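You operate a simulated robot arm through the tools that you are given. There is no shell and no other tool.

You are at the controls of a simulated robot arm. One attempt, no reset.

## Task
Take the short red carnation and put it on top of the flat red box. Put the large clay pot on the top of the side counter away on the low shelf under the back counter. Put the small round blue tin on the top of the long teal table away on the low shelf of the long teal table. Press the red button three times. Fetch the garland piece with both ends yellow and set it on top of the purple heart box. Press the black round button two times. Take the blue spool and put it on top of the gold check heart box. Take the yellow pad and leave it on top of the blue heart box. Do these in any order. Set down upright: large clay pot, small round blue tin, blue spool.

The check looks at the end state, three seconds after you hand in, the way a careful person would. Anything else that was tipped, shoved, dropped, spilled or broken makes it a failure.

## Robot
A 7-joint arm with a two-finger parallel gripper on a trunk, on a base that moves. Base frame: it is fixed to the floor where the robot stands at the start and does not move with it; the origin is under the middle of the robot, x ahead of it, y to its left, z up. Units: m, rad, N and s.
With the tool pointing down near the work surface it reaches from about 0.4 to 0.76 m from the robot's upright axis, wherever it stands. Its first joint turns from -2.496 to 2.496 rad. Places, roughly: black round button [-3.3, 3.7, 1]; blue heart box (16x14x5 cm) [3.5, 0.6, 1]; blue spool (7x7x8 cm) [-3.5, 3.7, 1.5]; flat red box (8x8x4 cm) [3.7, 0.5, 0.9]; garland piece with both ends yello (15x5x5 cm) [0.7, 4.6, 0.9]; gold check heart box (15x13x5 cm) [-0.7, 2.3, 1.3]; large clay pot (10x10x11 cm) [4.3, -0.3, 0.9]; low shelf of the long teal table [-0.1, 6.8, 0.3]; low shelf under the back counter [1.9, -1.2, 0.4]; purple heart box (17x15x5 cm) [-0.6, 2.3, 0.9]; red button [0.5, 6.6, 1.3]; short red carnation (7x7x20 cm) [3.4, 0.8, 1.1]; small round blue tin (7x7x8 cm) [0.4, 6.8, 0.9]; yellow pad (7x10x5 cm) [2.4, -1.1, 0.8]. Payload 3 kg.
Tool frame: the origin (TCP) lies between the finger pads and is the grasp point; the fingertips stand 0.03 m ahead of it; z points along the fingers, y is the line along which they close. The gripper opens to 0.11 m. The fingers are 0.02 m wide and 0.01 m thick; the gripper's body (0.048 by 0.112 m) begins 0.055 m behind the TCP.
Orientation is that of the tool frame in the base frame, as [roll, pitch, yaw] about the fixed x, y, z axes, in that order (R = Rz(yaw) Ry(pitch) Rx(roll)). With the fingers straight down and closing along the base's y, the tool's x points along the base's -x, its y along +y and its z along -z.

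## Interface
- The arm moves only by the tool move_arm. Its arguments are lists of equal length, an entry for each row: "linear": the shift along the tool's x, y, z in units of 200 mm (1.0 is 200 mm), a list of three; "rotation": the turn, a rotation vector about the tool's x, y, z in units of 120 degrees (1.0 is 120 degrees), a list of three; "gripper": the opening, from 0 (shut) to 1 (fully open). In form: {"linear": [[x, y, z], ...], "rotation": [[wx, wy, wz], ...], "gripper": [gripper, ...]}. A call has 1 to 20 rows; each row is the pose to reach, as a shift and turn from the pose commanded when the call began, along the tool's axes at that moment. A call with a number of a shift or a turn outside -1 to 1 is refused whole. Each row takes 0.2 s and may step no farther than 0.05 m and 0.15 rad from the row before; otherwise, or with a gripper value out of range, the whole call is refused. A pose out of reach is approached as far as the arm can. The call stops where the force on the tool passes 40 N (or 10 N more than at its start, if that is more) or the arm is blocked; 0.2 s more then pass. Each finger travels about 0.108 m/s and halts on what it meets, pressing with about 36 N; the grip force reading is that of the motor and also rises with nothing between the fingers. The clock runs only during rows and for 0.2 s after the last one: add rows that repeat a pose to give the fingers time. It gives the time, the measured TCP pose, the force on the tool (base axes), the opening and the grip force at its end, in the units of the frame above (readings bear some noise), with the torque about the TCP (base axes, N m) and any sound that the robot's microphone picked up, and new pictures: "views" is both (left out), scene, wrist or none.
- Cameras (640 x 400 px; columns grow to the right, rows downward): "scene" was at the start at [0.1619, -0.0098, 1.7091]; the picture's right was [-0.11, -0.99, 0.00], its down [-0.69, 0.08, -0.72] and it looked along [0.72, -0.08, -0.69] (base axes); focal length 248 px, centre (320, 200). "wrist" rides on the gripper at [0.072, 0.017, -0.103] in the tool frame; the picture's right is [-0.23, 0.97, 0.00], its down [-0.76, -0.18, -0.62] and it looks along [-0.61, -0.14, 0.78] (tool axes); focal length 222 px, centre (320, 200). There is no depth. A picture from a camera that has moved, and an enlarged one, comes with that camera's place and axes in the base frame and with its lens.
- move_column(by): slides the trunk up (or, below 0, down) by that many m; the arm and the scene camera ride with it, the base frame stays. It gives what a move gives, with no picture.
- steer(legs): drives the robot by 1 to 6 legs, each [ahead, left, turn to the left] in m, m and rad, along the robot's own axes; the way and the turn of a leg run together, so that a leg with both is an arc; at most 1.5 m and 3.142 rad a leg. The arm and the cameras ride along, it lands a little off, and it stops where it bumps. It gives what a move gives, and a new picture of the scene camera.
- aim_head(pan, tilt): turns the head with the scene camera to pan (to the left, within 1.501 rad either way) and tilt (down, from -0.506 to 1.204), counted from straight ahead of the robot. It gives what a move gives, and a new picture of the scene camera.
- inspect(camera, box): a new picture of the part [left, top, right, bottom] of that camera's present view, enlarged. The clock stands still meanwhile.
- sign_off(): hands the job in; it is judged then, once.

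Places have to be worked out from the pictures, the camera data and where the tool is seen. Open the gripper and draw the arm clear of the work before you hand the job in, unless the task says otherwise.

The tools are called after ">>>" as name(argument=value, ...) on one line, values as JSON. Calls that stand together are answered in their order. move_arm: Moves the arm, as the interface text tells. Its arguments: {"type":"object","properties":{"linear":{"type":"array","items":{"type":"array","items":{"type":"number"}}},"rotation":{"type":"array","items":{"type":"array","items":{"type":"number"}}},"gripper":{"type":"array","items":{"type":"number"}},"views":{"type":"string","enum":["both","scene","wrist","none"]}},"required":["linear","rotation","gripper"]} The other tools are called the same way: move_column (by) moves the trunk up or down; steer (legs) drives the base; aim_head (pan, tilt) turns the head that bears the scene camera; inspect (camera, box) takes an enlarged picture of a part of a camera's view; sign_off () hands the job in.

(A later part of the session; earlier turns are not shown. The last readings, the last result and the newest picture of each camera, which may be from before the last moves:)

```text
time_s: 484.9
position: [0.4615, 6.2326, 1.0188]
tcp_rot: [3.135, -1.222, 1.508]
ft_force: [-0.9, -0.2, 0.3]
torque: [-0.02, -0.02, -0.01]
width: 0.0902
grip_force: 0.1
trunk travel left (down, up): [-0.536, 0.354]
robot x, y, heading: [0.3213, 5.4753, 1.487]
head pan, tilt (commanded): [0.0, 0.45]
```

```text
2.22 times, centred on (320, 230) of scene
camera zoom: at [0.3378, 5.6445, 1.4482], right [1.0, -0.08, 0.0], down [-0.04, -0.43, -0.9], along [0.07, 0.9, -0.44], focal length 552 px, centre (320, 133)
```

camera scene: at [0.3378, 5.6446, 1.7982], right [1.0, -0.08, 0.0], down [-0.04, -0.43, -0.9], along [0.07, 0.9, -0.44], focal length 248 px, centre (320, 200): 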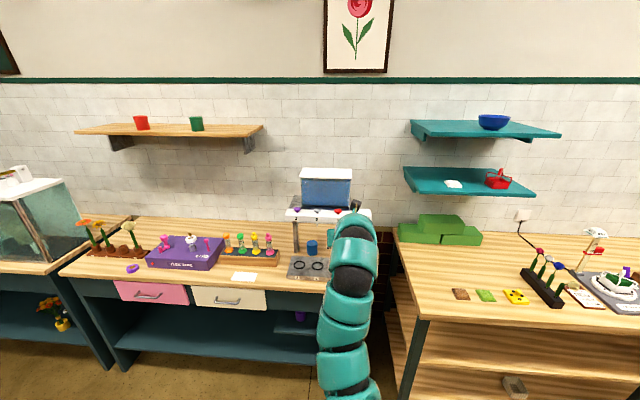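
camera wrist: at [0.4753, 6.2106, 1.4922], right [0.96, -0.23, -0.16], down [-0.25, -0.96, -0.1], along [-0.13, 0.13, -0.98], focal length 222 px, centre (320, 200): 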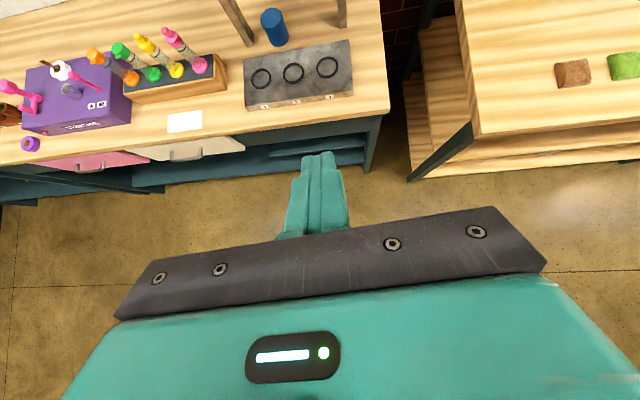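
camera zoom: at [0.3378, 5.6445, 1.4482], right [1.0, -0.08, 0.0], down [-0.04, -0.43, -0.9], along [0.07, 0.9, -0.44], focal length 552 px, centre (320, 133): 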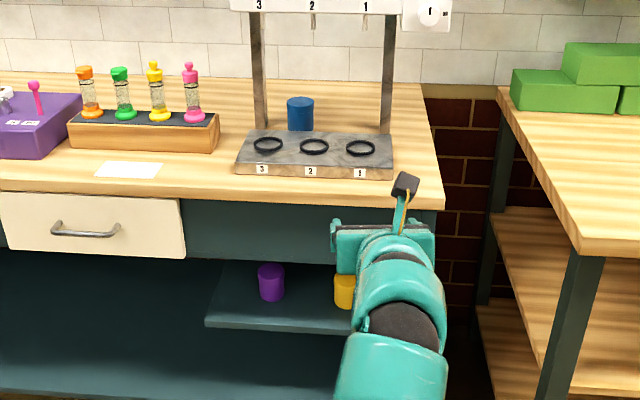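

The lower view gives better numbers: tin axis ≈(0.39,6.82), top z≈0.962, platform top ≈0.93 (y 6.59–6.71), spouts' lower end ≈1.18, posts at x≈0.30 and 0.59. I drive so the hand faces the tin.

>>> steer(legs=[[0.2, 0.093, 0.0]])

>>> inspect(camera="wrist", box=[120, 0, 520, 250])

>>> inspect(camera="scene", box=[200, 120, 440, 300])

```text
time_s: 486.6
position: [0.3869, 6.4414, 1.0181]
tcp_rot: [3.135, -1.222, 1.501]
ft_force: [-1.2, 0.2, 0.3]
torque: [-0.01, -0.01, -0.01]
width: 0.09
grip_force: 0.0
trunk travel left (down, up): [-0.536, 0.354]
robot x, y, heading: [0.2459, 5.6835, 1.485]
head pan, tilt (commanded): [0.0, 0.45]
camera scene: at [0.2612, 5.8538, 1.4481], right [1.0, -0.09, 0.0], down [-0.04, -0.43, -0.9], along [0.08, 0.9, -0.44], focal length 248 px, centre (320, 200)
```

scene: 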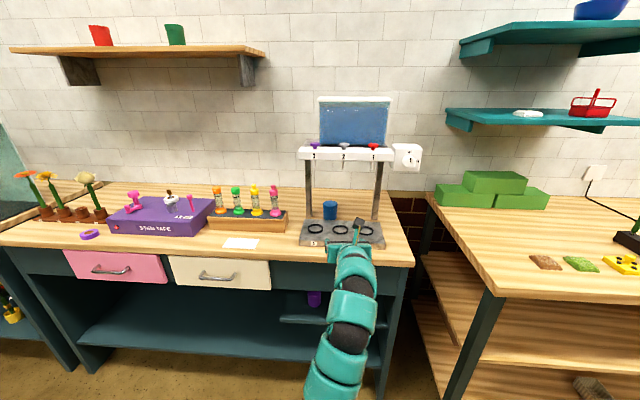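

```text
1.60 times, centred on (320, 125) of wrist
camera zoom: at [0.3978, 6.3688, 1.1216], right [0.97, -0.15, -0.21], down [-0.24, -0.83, -0.5], along [-0.1, 0.54, -0.84], focal length 355 px, centre (320, 320)
```

zoom: 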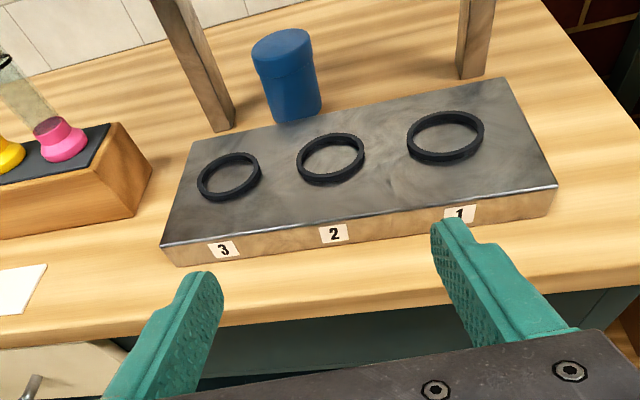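

```text
2.22 times, centred on (320, 210) of scene
camera zoom: at [0.2612, 5.8538, 1.4481], right [1.0, -0.09, 0.0], down [-0.04, -0.43, -0.9], along [0.08, 0.9, -0.44], focal length 552 px, centre (320, 178)
```

zoom: 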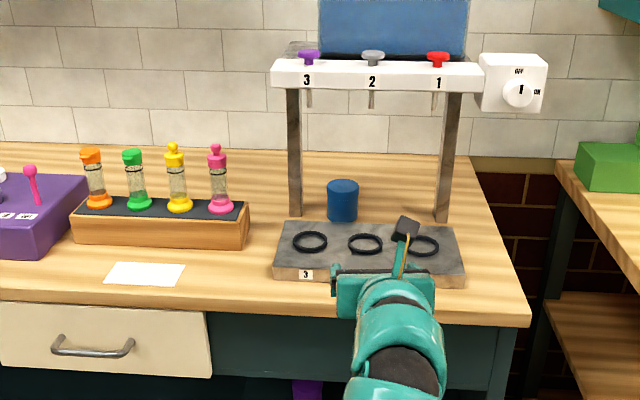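

Tin axis refined to (0.389,6.813). I shift the hand 2.4 cm left and lower to z≈0.97, then check before moving in over the platform.

>>> move_arm(linear=[[-0.113, -0.06, 0.041], [-0.226, -0.12, 0.082]], rotation=[[0, 0, 0], [0, 0, 0]], gripper=[0.82, 0.82], views="none")

>>> steer(legs=[[0.17, 0.0, 0.0]])

>>> inspect(camera="wrist", box=[120, 0, 520, 250])

>>> inspect(camera="scene", box=[200, 120, 440, 300])

```text
time_s: 487.1
position: [0.3631, 6.4428, 0.9699]
tcp_rot: [3.134, -1.223, 1.502]
ft_force: [0.4, 0.2, -0.5]
torque: [0.01, 0.0, 0.05]
width: 0.0903
grip_force: 0.2
trunk travel left (down, up): [-0.536, 0.354]
robot x, y, heading: [0.2435, 5.6833, 1.483]
head pan, tilt (commanded): [0.0, 0.45]
```

```text
time_s: 488.6
position: [0.3775, 6.617, 0.9697]
tcp_rot: [3.137, -1.222, 1.502]
ft_force: [0.7, 0.2, 0.7]
torque: [0.01, -0.04, -0.02]
width: 0.0902
grip_force: 0.1
trunk travel left (down, up): [-0.536, 0.354]
robot x, y, heading: [0.2638, 5.856, 1.485]
head pan, tilt (commanded): [0.0, 0.45]
camera scene: at [0.2764, 6.0282, 1.4481], right [1.0, -0.09, 0.0], down [-0.04, -0.43, -0.9], along [0.08, 0.9, -0.44], focal length 248 px, centre (320, 200)
```

scene: 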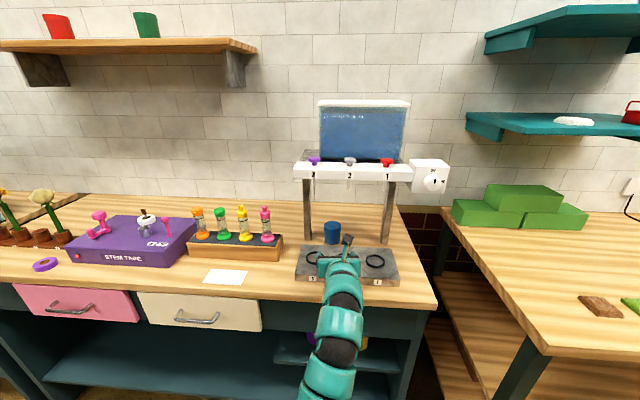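

```text
1.60 times, centred on (320, 125) of wrist
camera zoom: at [0.3875, 6.5456, 1.0733], right [0.97, -0.15, -0.21], down [-0.24, -0.83, -0.5], along [-0.1, 0.54, -0.84], focal length 355 px, centre (320, 320)
```

zoom: 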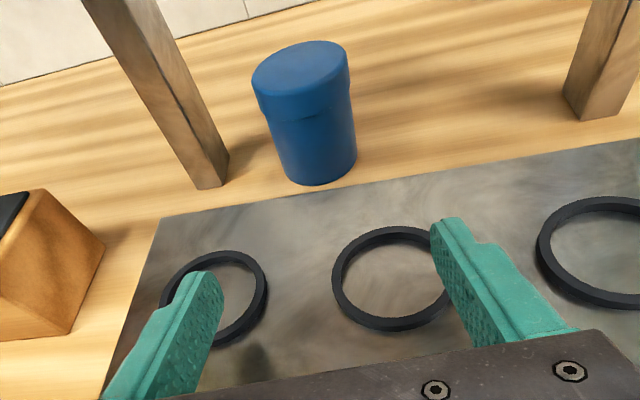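

```text
2.22 times, centred on (320, 210) of scene
camera zoom: at [0.2764, 6.0282, 1.4481], right [1.0, -0.09, 0.0], down [-0.04, -0.43, -0.9], along [0.08, 0.9, -0.44], focal length 552 px, centre (320, 178)
```

zoom: 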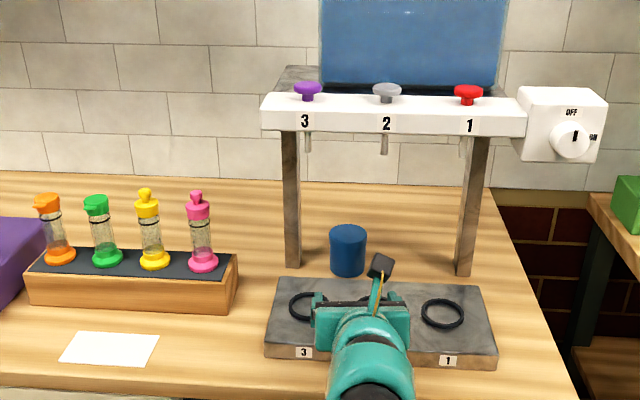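

The alignment is excellent (tin within 1–2 mm of centre). I drive 10 cm more and then slide the fingers around the tin body while lowering.

>>> steer(legs=[[0.1, 0.0, 0.0]])

>>> inspect(camera="wrist", box=[120, 0, 520, 250])

```text
time_s: 489.8
position: [0.3895, 6.7184, 0.9699]
tcp_rot: [3.136, -1.221, 1.499]
ft_force: [0.1, 0.2, 0.8]
torque: [0.01, -0.02, -0.01]
width: 0.0905
grip_force: 0.1
trunk travel left (down, up): [-0.536, 0.354]
robot x, y, heading: [0.2734, 5.9572, 1.48]
head pan, tilt (commanded): [0.0, 0.45]
camera scene: at [0.286, 6.1286, 1.448], right [1.0, -0.09, 0.0], down [-0.04, -0.43, -0.9], along [0.08, 0.9, -0.44], focal length 248 px, centre (320, 200)
```

scene: 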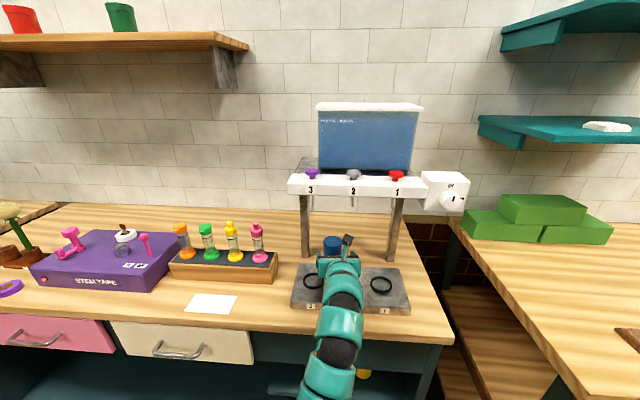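

```text
1.60 times, centred on (320, 125) of wrist
camera zoom: at [0.3991, 6.6455, 1.0732], right [0.97, -0.15, -0.21], down [-0.24, -0.83, -0.5], along [-0.1, 0.54, -0.84], focal length 355 px, centre (320, 320)
```

zoom: 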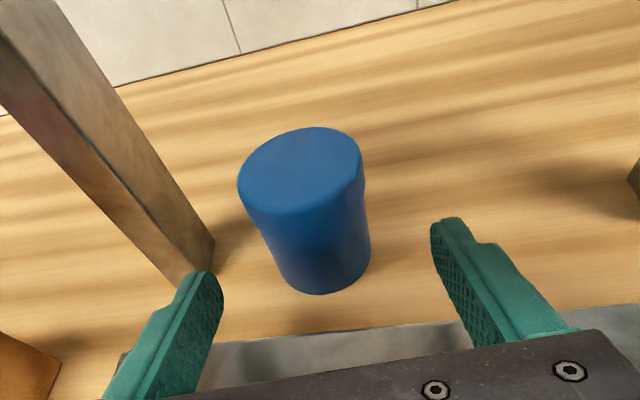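

Clear on both sides (post ≈3 cm from the finger's path). I advance and lower around the tin.

>>> move_arm(linear=[[0.06, -0.015, 0.165], [0.077, -0.015, 0.211], [0.022, -0.015, 0.354], [-0.034, -0.015, 0.491]], rotation=[[0, 0, 0], [0, 0, 0], [0, 0, 0], [0, 0, 0]], gripper=[0.82, 0.82, 0.82, 0.82], views="wrist")

>>> inspect(camera="scene", box=[260, 140, 440, 280])

```text
time_s: 490.8
position: [0.3925, 6.7854, 0.952]
tcp_rot: [3.137, -1.227, 1.498]
ft_force: [2.6, -0.8, 11.7]
torque: [-0.93, 0.12, 0.12]
width: 0.09
grip_force: 0.0
out of reach, approached as far as the arm can: row 4
trunk travel left (down, up): [-0.536, 0.354]
robot x, y, heading: [0.2725, 5.9602, 1.479]
head pan, tilt (commanded): [0.0, 0.45]
camera wrist: at [0.402, 6.7123, 1.0555], right [0.97, -0.15, -0.21], down [-0.24, -0.83, -0.51], along [-0.1, 0.54, -0.84], focal length 222 px, centre (320, 200)
```

wrist: 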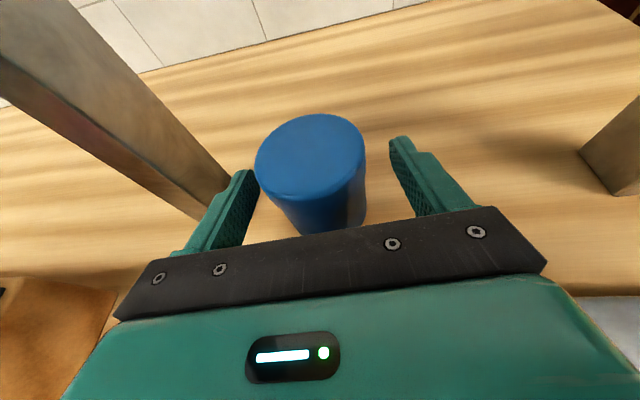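

```text
2.86 times, centred on (350, 210) of scene
camera zoom: at [0.286, 6.1259, 1.4486], right [1.0, -0.09, 0.0], down [-0.04, -0.43, -0.9], along [0.08, 0.9, -0.43], focal length 710 px, centre (234, 171)
```

zoom: 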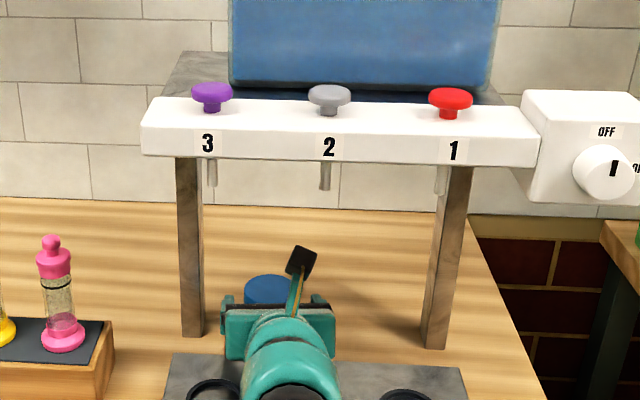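

The hand's underside touched the platform edge (12 N). I raise 2.5 cm and steepen the tool to ~60° to gain clearance underneath, then move the base 3 cm closer.

>>> move_arm(linear=[[0.06, 0, -0.022], [0.1175, 0, -0.043], [0.1175, 0, -0.043]], rotation=[[0, 0, 0], [0, -0.042, 0], [0, -0.0836, 0]], gripper=[0.82, 0.82, 0.82], views="none")

>>> steer(legs=[[0.03, 0.0, 0.0]])

>>> inspect(camera="wrist", box=[120, 0, 520, 250])

```text
time_s: 491.6
position: [0.4332, 6.7754, 1.0268]
tcp_rot: [3.136, -1.045, 1.5]
ft_force: [0.0, -0.1, 0.6]
torque: [-0.01, -0.02, -0.02]
width: 0.0901
grip_force: 0.2
out of reach, approached as far as the arm can: row 2, 3
trunk travel left (down, up): [-0.536, 0.354]
robot x, y, heading: [0.2699, 5.9521, 1.481]
head pan, tilt (commanded): [0.0, 0.45]
```

```text
time_s: 492.4
position: [0.4381, 6.8076, 1.0249]
tcp_rot: [3.139, -1.047, 1.498]
ft_force: [-0.1, 1.3, -0.1]
torque: [0.02, 0.0, -0.02]
width: 0.0901
grip_force: 0.0
trunk travel left (down, up): [-0.536, 0.354]
robot x, y, heading: [0.2705, 5.9853, 1.474]
head pan, tilt (commanded): [0.0, 0.45]
camera scene: at [0.2887, 6.1588, 1.448], right [1.0, -0.09, 0.0], down [-0.04, -0.43, -0.9], along [0.08, 0.9, -0.44], focal length 248 px, centre (320, 200)
```

scene: 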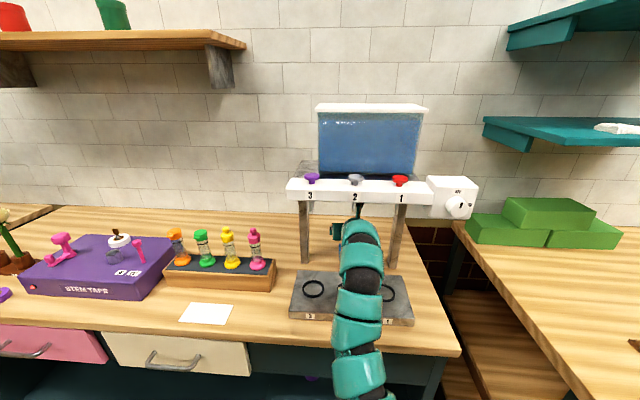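

```text
1.60 times, centred on (320, 125) of wrist
camera zoom: at [0.4488, 6.7538, 1.1391], right [0.96, -0.19, -0.19], down [-0.25, -0.9, -0.35], along [-0.11, 0.38, -0.92], focal length 355 px, centre (320, 320)
```

zoom: 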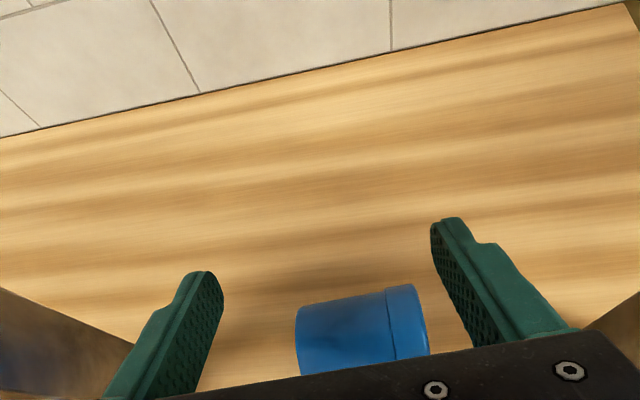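

The arm couldn't follow that pose and swung right, and the tin got tipped onto its side (now lying along x, lid toward +x, centre ≈(0.446,6.828)). I lower slightly to keep the wrist away from the spouts and take stock.

>>> move_arm(linear=[[-0.04, 0.02, 0.025], [-0.08, 0.04, 0.05], [-0.11, 0.04, 0.07]], rotation=[[0, 0, 0], [0, 0, 0], [0, 0, 0]], gripper=[0.9, 0.95, 0.95], views="both")

>>> inspect(camera="scene", box=[260, 140, 440, 320])

```text
time_s: 493.2
position: [0.4446, 6.8055, 0.9992]
tcp_rot: [3.14, -1.049, 1.497]
ft_force: [-0.2, 1.0, 0.1]
torque: [-0.02, -0.01, -0.01]
width: 0.1046
grip_force: 0.0
trunk travel left (down, up): [-0.536, 0.354]
robot x, y, heading: [0.2711, 5.9899, 1.482]
head pan, tilt (commanded): [0.0, 0.45]
camera scene: at [0.2886, 6.1576, 1.4482], right [1.0, -0.09, 0.0], down [-0.04, -0.43, -0.9], along [0.08, 0.9, -0.44], focal length 248 px, centre (320, 200)
camera wrist: at [0.4574, 6.7521, 1.1139], right [0.96, -0.19, -0.2], down [-0.25, -0.9, -0.35], along [-0.11, 0.38, -0.92], focal length 222 px, centre (320, 200)
```

scene: 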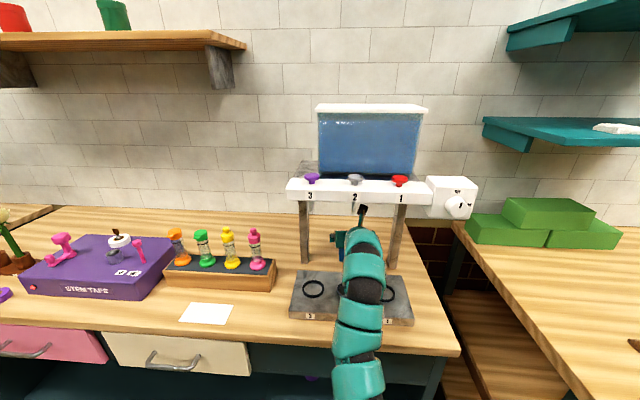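
wrist: 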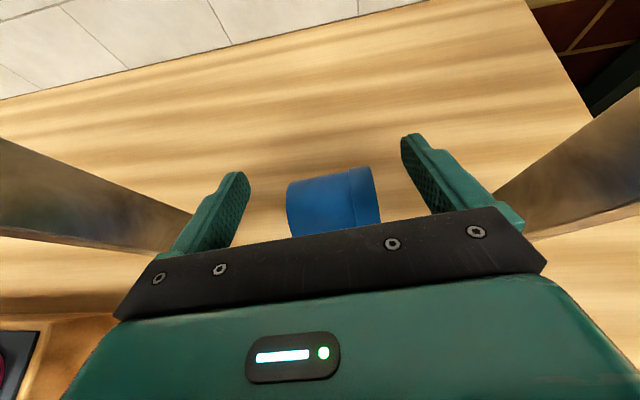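

```text
2.22 times, centred on (350, 230) of scene
camera zoom: at [0.2886, 6.1576, 1.4482], right [1.0, -0.09, 0.0], down [-0.04, -0.43, -0.9], along [0.08, 0.9, -0.44], focal length 552 px, centre (253, 133)
```

zoom: 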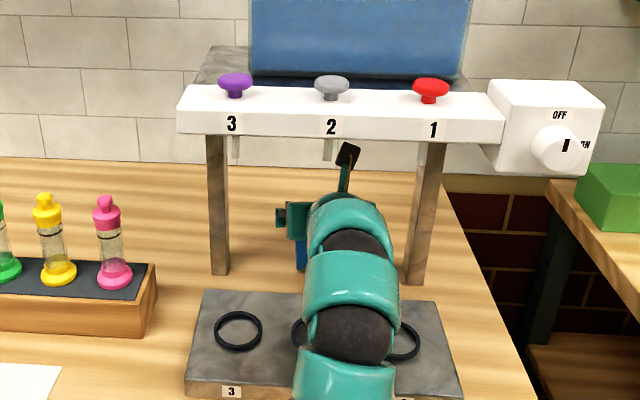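

The lying tin is well centred between the open fingers (ends along the closing axis). I lower slowly to its mid-height.

>>> move_arm(linear=[[-0.078, 0, 0.064]], rotation=[[0, 0, 0]], gripper=[0.95], views="none")

>>> move_arm(linear=[[-0.078, 0, 0.064]], rotation=[[0, 0, 0]], gripper=[0.95], views="wrist")

```text
time_s: 493.6
position: [0.4459, 6.8089, 0.9818]
tcp_rot: [3.141, -1.05, 1.496]
ft_force: [0.5, 0.1, 0.1]
torque: [0.02, 0.01, -0.04]
width: 0.1045
grip_force: 0.1
trunk travel left (down, up): [-0.536, 0.354]
robot x, y, heading: [0.2699, 5.9844, 1.477]
head pan, tilt (commanded): [0.0, 0.45]
```

```text
time_s: 494.0
position: [0.4449, 6.8129, 0.9609]
tcp_rot: [3.138, -1.046, 1.498]
ft_force: [0.0, 0.0, 0.3]
torque: [0.01, 0.02, -0.01]
width: 0.1045
grip_force: 0.1
trunk travel left (down, up): [-0.536, 0.354]
robot x, y, heading: [0.2755, 5.9892, 1.479]
head pan, tilt (commanded): [0.0, 0.45]
camera wrist: at [0.4576, 6.7601, 1.0744], right [0.96, -0.19, -0.19], down [-0.25, -0.91, -0.35], along [-0.11, 0.38, -0.92], focal length 222 px, centre (320, 200)
```

wrist: 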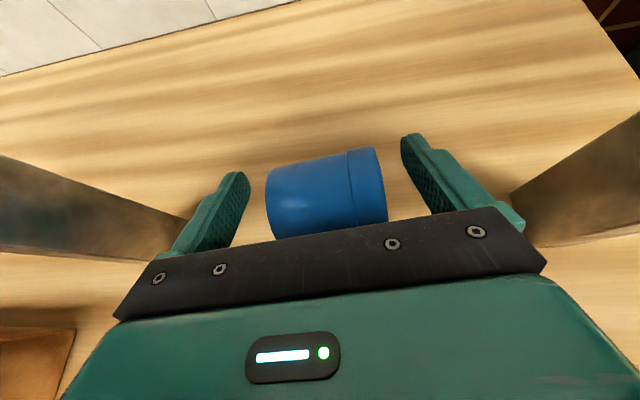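

Good tracking. Two more centimetres down.

>>> move_arm(linear=[[-0.078, 0, 0.064]], rotation=[[0, 0, 0]], gripper=[0.95], views="wrist")

```text
time_s: 494.4
position: [0.4448, 6.817, 0.9405]
tcp_rot: [3.137, -1.048, 1.499]
ft_force: [-0.2, 0.0, 0.4]
torque: [0.02, -0.01, 0.01]
width: 0.1046
grip_force: 0.0
trunk travel left (down, up): [-0.536, 0.354]
robot x, y, heading: [0.2773, 5.9862, 1.48]
head pan, tilt (commanded): [0.0, 0.45]
camera wrist: at [0.4575, 6.764, 1.0546], right [0.96, -0.19, -0.19], down [-0.25, -0.9, -0.35], along [-0.11, 0.38, -0.92], focal length 222 px, centre (320, 200)
```

wrist: 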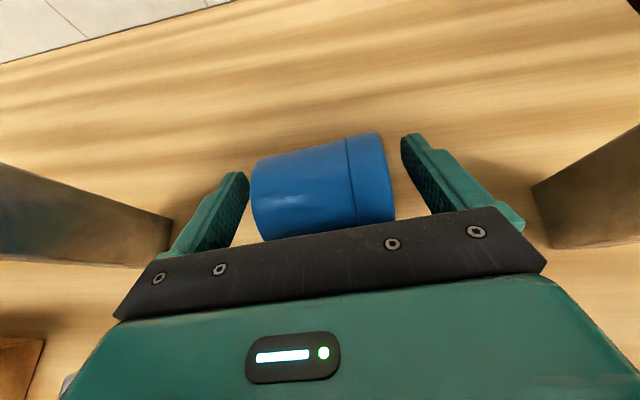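

Slightly more down (1 cm) for a more central grip on the end faces.

>>> move_arm(linear=[[-0.0433, 0, 0.025]], rotation=[[0, 0, 0]], gripper=[0.95], views="none")

```text
time_s: 494.8
position: [0.4456, 6.8161, 0.9324]
tcp_rot: [3.138, -1.049, 1.498]
ft_force: [0.1, -0.4, 0.5]
torque: [0.01, 0.02, 0.03]
width: 0.1045
grip_force: 0.2
trunk travel left (down, up): [-0.536, 0.354]
robot x, y, heading: [0.271, 5.9899, 1.482]
head pan, tilt (commanded): [0.0, 0.45]
```

No contact underneath. I close on the tin's ends.

>>> move_arm(linear=[[0, 0, 0], [0, 0, 0], [0, 0, 0], [0, 0, 0], [0, 0, 0]], rotation=[[0, 0, 0], [0, 0, 0], [0, 0, 0], [0, 0, 0], [0, 0, 0]], gripper=[0.88, 0.8, 0.7, 0.6, 0.5], views="wrist")

```text
time_s: 496.0
position: [0.446, 6.8174, 0.9318]
tcp_rot: [3.138, -1.046, 1.497]
ft_force: [0.1, 0.4, 0.8]
torque: [0.0, -0.04, 0.02]
width: 0.07
grip_force: 36.5
trunk travel left (down, up): [-0.536, 0.354]
robot x, y, heading: [0.2782, 5.9859, 1.479]
head pan, tilt (commanded): [0.0, 0.45]
camera wrist: at [0.4577, 6.7637, 1.0458], right [0.96, -0.19, -0.19], down [-0.25, -0.9, -0.35], along [-0.11, 0.38, -0.92], focal length 222 px, centre (320, 200)
```

wrist: 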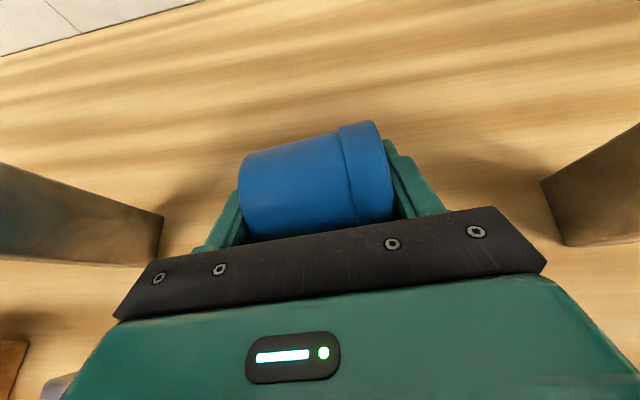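

The tin is held by its ends (70 mm). I lift 2.5 cm, back the base 6.5 cm (so the wrist leaves the spouts' zone), then lift the rest.

>>> move_arm(linear=[[0.054, 0, -0.031], [0.108, 0, -0.0625]], rotation=[[0, 0, 0], [0, 0, 0]], gripper=[0.5, 0.5], views="wrist")

```text
time_s: 496.6
position: [0.4452, 6.8171, 0.9571]
tcp_rot: [3.137, -1.046, 1.497]
ft_force: [0.2, -0.4, -1.3]
torque: [0.01, -0.02, 0.0]
width: 0.0702
grip_force: 35.7
trunk travel left (down, up): [-0.536, 0.354]
robot x, y, heading: [0.2742, 5.9879, 1.48]
head pan, tilt (commanded): [0.0, 0.45]
camera wrist: at [0.4575, 6.7635, 1.0706], right [0.96, -0.19, -0.2], down [-0.25, -0.9, -0.35], along [-0.11, 0.38, -0.92], focal length 222 px, centre (320, 200)
```

wrist: 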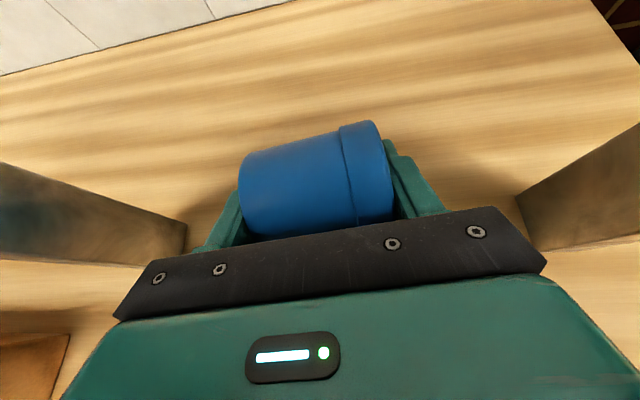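

The tin is off the table. I back up 5.5 cm.

>>> steer(legs=[[-0.055, 0.0, 0.0]])

>>> inspect(camera="wrist", box=[0, 0, 640, 400])

>>> inspect(camera="scene", box=[260, 140, 440, 320])

```text
time_s: 497.6
position: [0.44, 6.7596, 0.9557]
tcp_rot: [3.137, -1.049, 1.5]
ft_force: [0.1, 0.0, -0.3]
torque: [0.0, -0.01, -0.04]
width: 0.0701
grip_force: 36.2
trunk travel left (down, up): [-0.536, 0.354]
robot x, y, heading: [0.268, 5.9324, 1.485]
head pan, tilt (commanded): [0.0, 0.45]
camera scene: at [0.2833, 6.1001, 1.4484], right [1.0, -0.09, 0.0], down [-0.04, -0.43, -0.9], along [0.08, 0.9, -0.43], focal length 248 px, centre (320, 200)
```

scene: 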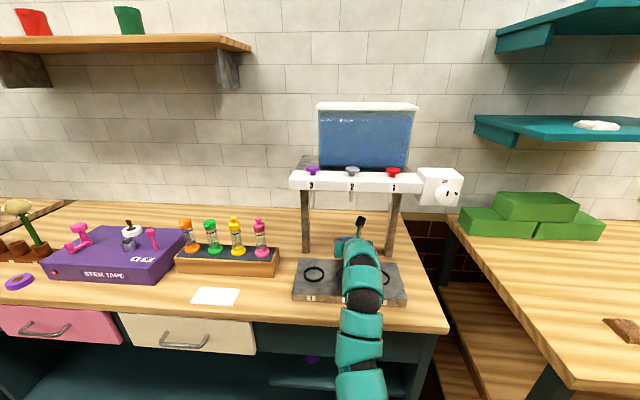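

```text
1.00 times, centred on (320, 200) of wrist (not enlarged: the box is as wide or as high as the picture)
camera zoom: at [0.4518, 6.7064, 1.0712], right [0.96, -0.19, -0.2], down [-0.25, -0.9, -0.35], along [-0.11, 0.38, -0.92], focal length 222 px, centre (320, 200)
```

zoom: 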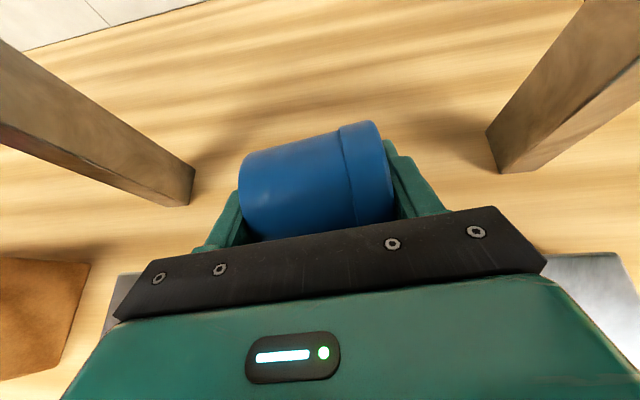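

```text
2.22 times, centred on (350, 230) of scene
camera zoom: at [0.2833, 6.1001, 1.4484], right [1.0, -0.09, 0.0], down [-0.04, -0.43, -0.9], along [0.08, 0.9, -0.43], focal length 552 px, centre (253, 133)
```

zoom: 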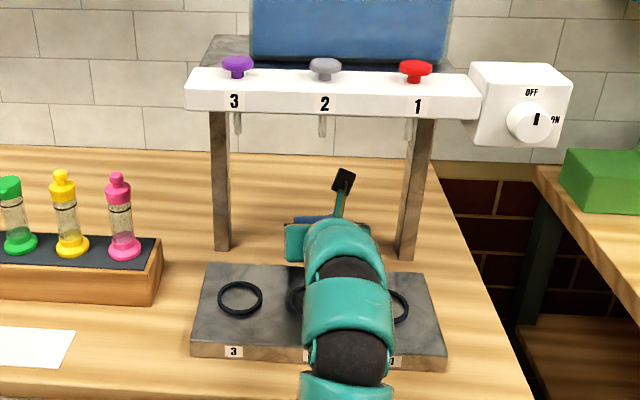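

Now I raise everything by 6 cm with the trunk to clear the platform.

>>> move_column(by=0.06)

>>> inspect(camera="scene", box=[260, 140, 440, 320])

>>> inspect(camera="wrist", box=[0, 0, 640, 400])

```text
time_s: 498.6
position: [0.4407, 6.761, 1.0164]
tcp_rot: [3.138, -1.048, 1.499]
ft_force: [1.1, 0.0, -0.8]
torque: [-0.02, -0.02, 0.01]
width: 0.0701
grip_force: 35.8
trunk travel left (down, up): [-0.596, 0.294]
robot x, y, heading: [0.2684, 5.9304, 1.479]
head pan, tilt (commanded): [0.0, 0.45]
```

```text
2.22 times, centred on (350, 230) of scene
camera zoom: at [0.2835, 6.1014, 1.5082], right [1.0, -0.09, 0.0], down [-0.04, -0.43, -0.9], along [0.08, 0.9, -0.44], focal length 552 px, centre (253, 133)
```

zoom: 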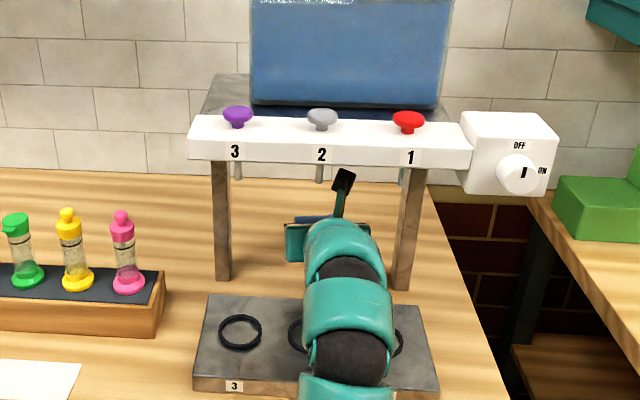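

```text
1.00 times, centred on (320, 200) of wrist (not enlarged: the box is as wide or as high as the picture)
camera zoom: at [0.452, 6.7073, 1.1302], right [0.96, -0.19, -0.2], down [-0.25, -0.9, -0.35], along [-0.11, 0.38, -0.92], focal length 222 px, centre (320, 200)
```

zoom: 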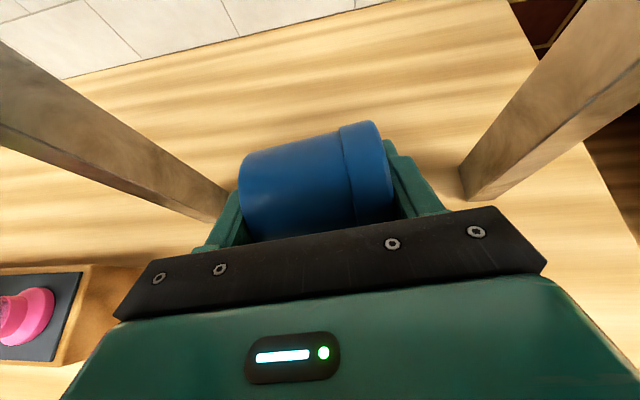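

Heights are fine: camera housing under the spouts, tin above the rings. I back straight out.

>>> steer(legs=[[-0.15, 0.0, 0.0]])

>>> steer(legs=[[-0.35, 0.0, 0.0]])

>>> inspect(camera="scene", box=[240, 120, 440, 300])

```text
time_s: 499.9
position: [0.4242, 6.6101, 1.0172]
tcp_rot: [3.138, -1.047, 1.501]
ft_force: [0.0, -0.7, -0.4]
torque: [0.02, 0.01, 0.0]
width: 0.07
grip_force: 36.1
trunk travel left (down, up): [-0.596, 0.294]
robot x, y, heading: [0.2561, 5.7835, 1.485]
head pan, tilt (commanded): [0.0, 0.45]
camera scene: at [0.2697, 5.9502, 1.5084], right [1.0, -0.09, 0.0], down [-0.04, -0.43, -0.9], along [0.08, 0.9, -0.43], focal length 248 px, centre (320, 200)
```

scene: 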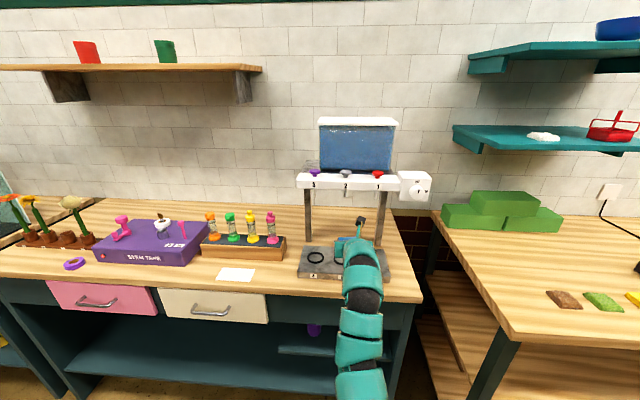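

```text
time_s: 502.3
position: [0.3812, 6.2528, 1.0172]
tcp_rot: [3.137, -1.046, 1.521]
ft_force: [-0.9, 0.0, -0.9]
torque: [0.0, -0.02, 0.01]
width: 0.0698
grip_force: 36.0
trunk travel left (down, up): [-0.596, 0.294]
robot x, y, heading: [0.2281, 5.4218, 1.5]
head pan, tilt (commanded): [0.0, 0.45]
camera scene: at [0.2384, 5.5908, 1.5083], right [1.0, -0.07, 0.0], down [-0.03, -0.43, -0.9], along [0.06, 0.9, -0.43], focal length 248 px, centre (320, 200)
```

scene: 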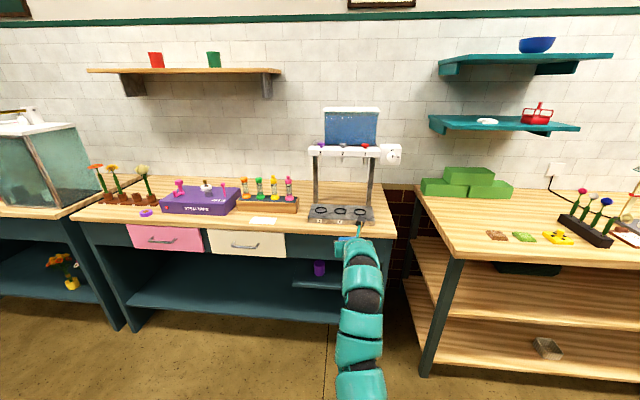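

```text
2.22 times, centred on (340, 210) of scene
camera zoom: at [0.2384, 5.5908, 1.5083], right [1.0, -0.07, 0.0], down [-0.03, -0.43, -0.9], along [0.06, 0.9, -0.43], focal length 552 px, centre (276, 178)
```

zoom: 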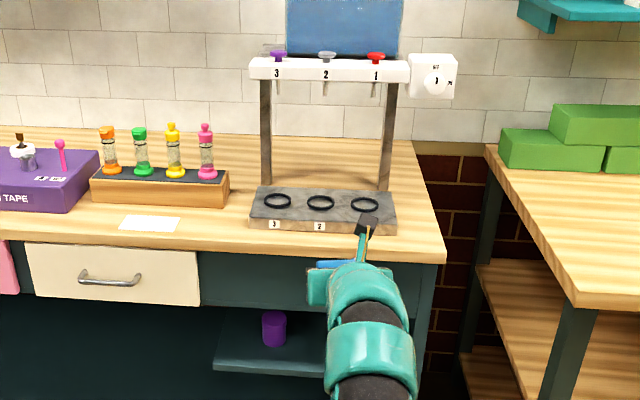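

The tin is out and the dispenser is undisturbed. To set it upright I'll regrasp it: I plan to lay it on the free front-left area of the right-hand table (≈(0.93,6.47)), lid pointing away. First I turn the tool straight down while retracting.

>>> move_arm(linear=[[-0.01, 0, -0.08], [-0.02, 0, -0.16], [-0.03, 0, -0.24], [-0.04, 0, -0.32], [-0.05, 0, -0.4], [-0.06, 0, -0.48], [-0.07, 0, -0.56], [-0.0835, 0, -0.645]], rotation=[[0, -0.0625, 0], [0, -0.125, 0], [0, -0.1875, 0], [0, -0.25, 0], [0, -0.3125, 0], [0, -0.375, 0], [0, -0.4375, 0], [0, -0.4995, 0]], gripper=[0.5, 0.5, 0.5, 0.5, 0.5, 0.5, 0.5, 0.5], views="both")

```text
time_s: 504.1
position: [0.3863, 6.1389, 0.9461]
tcp_rot: [3.128, -0.316, 1.534]
ft_force: [0.4, -0.6, -1.0]
torque: [-0.03, -0.01, -0.01]
width: 0.07
grip_force: 35.9
out of reach, approached as far as the arm can: row 3, 4, 5, 6, 7, 8
trunk travel left (down, up): [-0.596, 0.294]
robot x, y, heading: [0.226, 5.419, 1.502]
head pan, tilt (commanded): [0.0, 0.45]
camera scene: at [0.239, 5.5922, 1.5081], right [1.0, -0.07, 0.0], down [-0.03, -0.43, -0.9], along [0.06, 0.9, -0.44], focal length 248 px, centre (320, 200)
camera wrist: at [0.4031, 6.1779, 1.0661], right [0.97, -0.26, -0.06], down [-0.22, -0.91, 0.35], along [-0.14, -0.33, -0.93], focal length 222 px, centre (320, 200)
```

scene: 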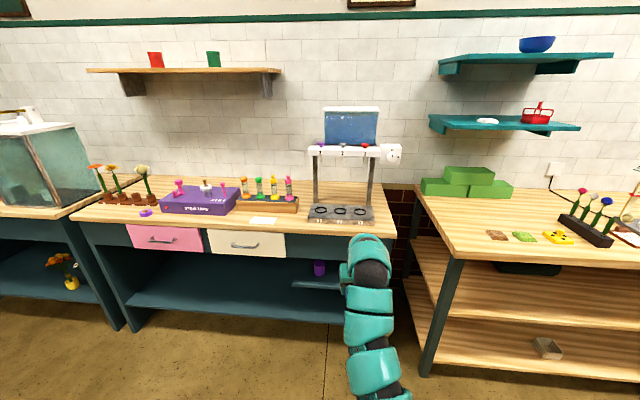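
wrist: 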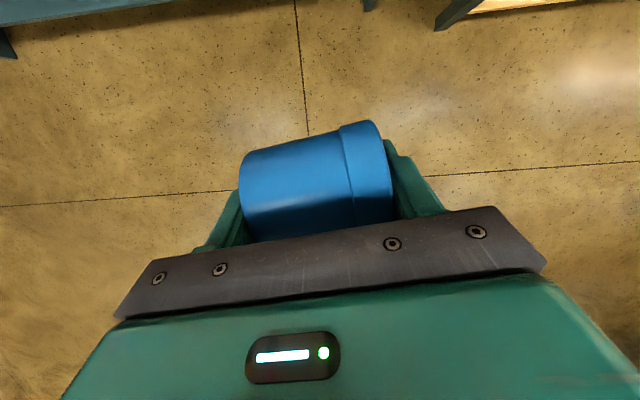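

The arm settled at 18° tilt, lower. I raise the trunk 0.25 m for room, then finish turning the tool down and rotate it so the lid points forward.

>>> move_column(by=0.25)

>>> move_arm(linear=[[0, 0, 0], [0, 0, 0], [0, 0, 0]], rotation=[[0, -0.05, 0], [0, -0.1, 0], [0, -0.151, 0]], gripper=[0.5, 0.5, 0.5], views="none")

```text
time_s: 506.6
position: [0.3858, 6.1408, 1.1968]
tcp_rot: [3.127, -0.32, 1.534]
ft_force: [-0.3, 0.4, -0.8]
torque: [0.03, 0.0, -0.02]
width: 0.0697
grip_force: 36.6
trunk travel left (down, up): [-0.846, 0.044]
robot x, y, heading: [0.2295, 5.4205, 1.501]
head pan, tilt (commanded): [0.0, 0.45]
```

```text
time_s: 507.4
position: [0.3875, 6.1419, 1.1949]
tcp_rot: [3.128, -0.317, 1.536]
ft_force: [1.2, -0.1, -1.4]
torque: [-0.01, 0.0, 0.0]
width: 0.0698
grip_force: 36.2
out of reach, approached as far as the arm can: row 1, 2, 3
trunk travel left (down, up): [-0.846, 0.044]
robot x, y, heading: [0.2268, 5.4198, 1.507]
head pan, tilt (commanded): [0.0, 0.45]
```

I lower the hand relative to the shoulder first, then finish the tilt.

>>> move_arm(linear=[[-0.058, 0, 0.178], [-0.117, 0, 0.356], [-0.175, 0, 0.535], [-0.234, 0, 0.713]], rotation=[[0, -0.02, 0], [0, -0.05, 0], [0, -0.1, 0], [0, -0.151, 0]], gripper=[0.5, 0.5, 0.5, 0.5], views="none")

>>> move_arm(linear=[[0, 0, 0], [0, 0, 0], [0, 0, 0], [0, 0, 0], [0, 0, 0], [0, 0, 0], [0, 0, 0], [0, 0, 0], [0, 0, 0], [0, 0, 0], [0, 0, 0], [0, 0, 0]], rotation=[[0, 0, -0.065], [0, 0, -0.13], [0, 0, -0.195], [0, 0, -0.26], [0, 0, -0.325], [0, 0, -0.39], [0, 0, -0.455], [0, 0, -0.52], [0, 0, -0.585], [0, 0, -0.65], [0, 0, -0.715], [0, 0, -0.76]], gripper=[0.5, 0.5, 0.5, 0.5, 0.5, 0.5, 0.5, 0.5, 0.5, 0.5, 0.5, 0.5], views="both")

```text
time_s: 508.4
position: [0.4085, 6.1024, 1.0675]
tcp_rot: [3.127, -0.059, 1.536]
ft_force: [0.4, -0.8, -1.5]
torque: [0.0, 0.01, 0.0]
width: 0.0697
grip_force: 36.2
out of reach, approached as far as the arm can: row 2, 3, 4
trunk travel left (down, up): [-0.846, 0.044]
robot x, y, heading: [0.2237, 5.4233, 1.502]
head pan, tilt (commanded): [0.0, 0.45]
```

```text
time_s: 511.0
position: [0.4083, 6.1039, 1.0681]
tcp_rot: [3.08, 0.016, 3.127]
ft_force: [-0.7, 0.1, -1.4]
torque: [0.04, 0.01, 0.0]
width: 0.0701
grip_force: 35.7
trunk travel left (down, up): [-0.846, 0.044]
robot x, y, heading: [0.2268, 5.4197, 1.501]
head pan, tilt (commanded): [0.0, 0.45]
camera scene: at [0.2385, 5.5916, 1.7582], right [1.0, -0.07, 0.0], down [-0.03, -0.43, -0.9], along [0.06, 0.9, -0.44], focal length 248 px, centre (320, 200)
camera wrist: at [0.3344, 6.1162, 1.1711], right [0.24, 0.97, 0.06], down [0.75, -0.23, 0.62], along [0.62, -0.1, -0.78], focal length 222 px, centre (320, 200)
```

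scene: 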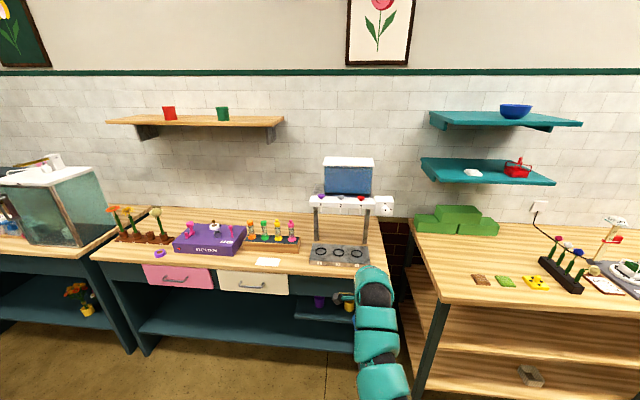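
wrist: 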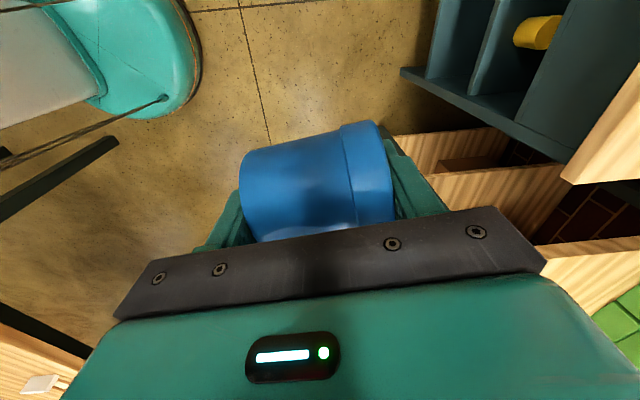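

The tool points down, tin horizontal with the lid pointing away from me. I drive so it hovers over the free corner of the right-hand table (≈(0.95,6.50), table z≈0.86).

>>> steer(legs=[[0.43, -0.51, 0]])

>>> inspect(camera="wrist", box=[0, 0, 640, 400])

```text
time_s: 514.7
position: [0.9325, 6.5015, 1.0675]
tcp_rot: [3.08, 0.016, 3.138]
ft_force: [-0.3, -0.2, -1.5]
torque: [0.02, -0.01, 0.01]
width: 0.0696
grip_force: 36.1
trunk travel left (down, up): [-0.846, 0.044]
robot x, y, heading: [0.7587, 5.8151, 1.513]
head pan, tilt (commanded): [0.0, 0.45]
camera scene: at [0.7685, 5.9865, 1.7581], right [1.0, -0.06, 0.0], down [-0.03, -0.43, -0.9], along [0.05, 0.9, -0.44], focal length 248 px, centre (320, 200)
```

scene: 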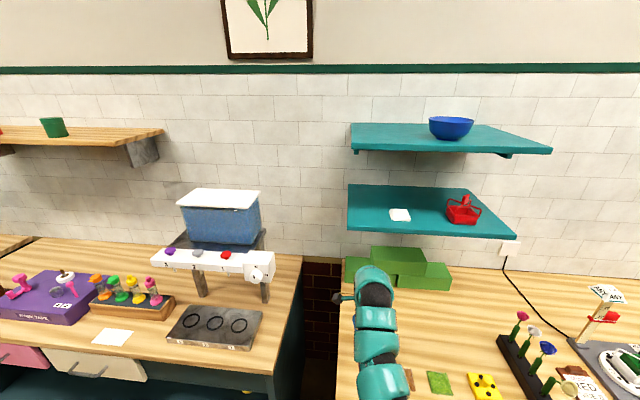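

```text
1.00 times, centred on (320, 200) of wrist (not enlarged: the box is as wide or as high as the picture)
camera zoom: at [0.8585, 6.5122, 1.1709], right [0.23, 0.97, 0.06], down [0.75, -0.22, 0.62], along [0.62, -0.1, -0.78], focal length 222 px, centre (320, 200)
```

zoom: 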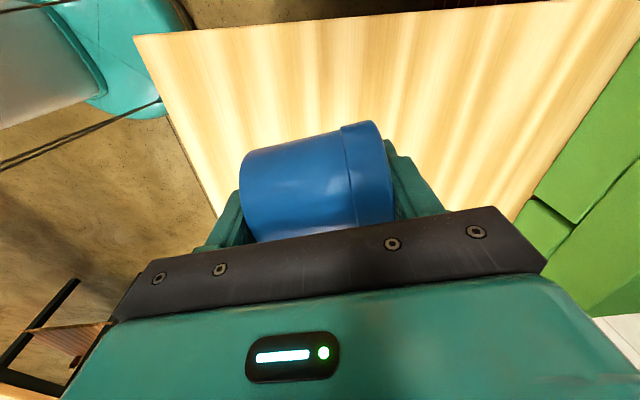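

Over the table with free space around. I level the tool and lower 14 cm, then in small steps to contact.

>>> move_arm(linear=[[0, 0, 0.175], [0, 0, 0.35], [0, 0, 0.525], [0, 0, 0.7]], rotation=[[0.01, 0, 0], [0.02, 0, 0], [0.0294, 0, 0], [0.0294, 0, 0]], gripper=[0.5, 0.5, 0.5, 0.5], views="none")

>>> move_arm(linear=[[0, 0, 0.05]], rotation=[[0, 0, 0]], gripper=[0.5], views="wrist")

```text
time_s: 515.7
position: [0.9363, 6.5061, 0.9311]
tcp_rot: [3.138, 0.015, 3.138]
ft_force: [1.7, 2.8, 13.5]
torque: [0.31, -0.02, -0.02]
width: 0.0695
grip_force: 35.5
trunk travel left (down, up): [-0.846, 0.044]
robot x, y, heading: [0.7613, 5.8161, 1.516]
head pan, tilt (commanded): [0.0, 0.45]
```

```text
time_s: 516.0
position: [0.9373, 6.5075, 0.931]
tcp_rot: [3.134, 0.014, 3.137]
ft_force: [-1.9, -7.6, 24.0]
torque: [-1.27, 0.25, -0.06]
width: 0.0698
grip_force: 35.8
trunk travel left (down, up): [-0.846, 0.044]
robot x, y, heading: [0.7574, 5.8154, 1.519]
head pan, tilt (commanded): [0.0, 0.45]
stopped in row 1: the force on the tool passed its limit at 49 N (the readings are from after the stop); the commanded pose is now the measured one
camera wrist: at [0.8623, 6.5249, 1.0328], right [0.23, 0.97, 0.01], down [0.75, -0.19, 0.63], along [0.62, -0.14, -0.77], focal length 222 px, centre (320, 200)
```

wrist: 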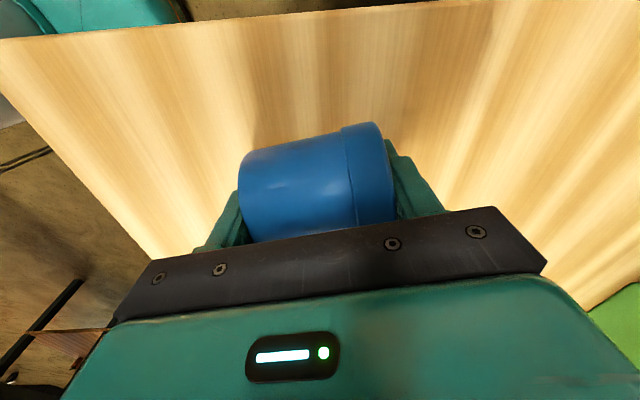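

The tin touches the table at TCP z≈0.931 (table z≈0.895). I relieve the pressure and then open the gripper gently.

>>> move_arm(linear=[[0, 0, -0.012], [0, 0, -0.012]], rotation=[[0, 0, 0], [0, 0, 0]], gripper=[0.5, 0.5], views="none")

```text
time_s: 516.6
position: [0.9363, 6.5077, 0.9299]
tcp_rot: [3.134, 0.015, 3.136]
ft_force: [-1.4, -8.8, 13.9]
torque: [-0.9, 0.2, 0.06]
width: 0.0697
grip_force: 35.8
trunk travel left (down, up): [-0.846, 0.044]
robot x, y, heading: [0.7584, 5.8146, 1.515]
head pan, tilt (commanded): [0.0, 0.45]
```

>>> move_arm(linear=[[0, 0, -0.012], [0, 0, -0.012]], rotation=[[0, 0, 0], [0, 0, 0]], gripper=[0.5, 0.5], views="none")

```text
time_s: 517.2
position: [0.9372, 6.5084, 0.9316]
tcp_rot: [3.137, 0.012, 3.137]
ft_force: [0.7, -0.3, -1.3]
torque: [-0.02, 0.03, -0.01]
width: 0.0697
grip_force: 36.3
trunk travel left (down, up): [-0.846, 0.044]
robot x, y, heading: [0.7557, 5.8132, 1.51]
head pan, tilt (commanded): [0.0, 0.45]
```

Just free of load (a millimetre above). I open the gripper now.

>>> move_arm(linear=[[0, 0, 0.006], [0, 0, 0.006], [0, 0, 0.006], [0, 0, 0.006], [0, 0, 0.006]], rotation=[[0, 0, 0], [0, 0, 0], [0, 0, 0], [0, 0, 0], [0, 0, 0]], gripper=[0.5, 0.68, 0.75, 0.85, 0.95], views="wrist")

```text
time_s: 518.5
position: [0.9377, 6.5088, 0.9311]
tcp_rot: [3.137, 0.015, 3.135]
ft_force: [0.5, -0.9, 0.1]
torque: [0.0, -0.01, 0.0]
width: 0.1045
grip_force: 0.0
trunk travel left (down, up): [-0.846, 0.044]
robot x, y, heading: [0.7597, 5.8139, 1.518]
head pan, tilt (commanded): [0.0, 0.45]
camera wrist: at [0.8629, 6.5266, 1.0332], right [0.23, 0.97, 0.01], down [0.75, -0.18, 0.63], along [0.62, -0.14, -0.77], focal length 222 px, centre (320, 200)
```

wrist: 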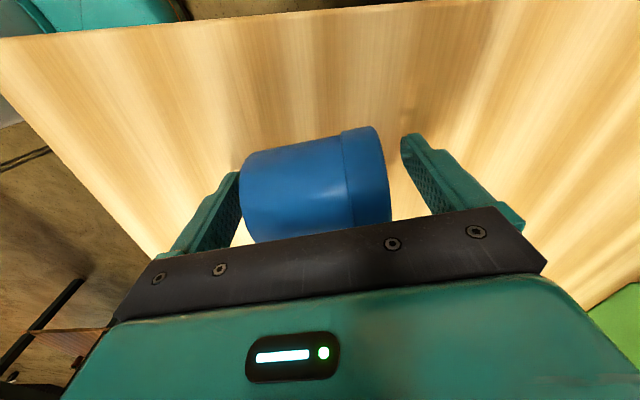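

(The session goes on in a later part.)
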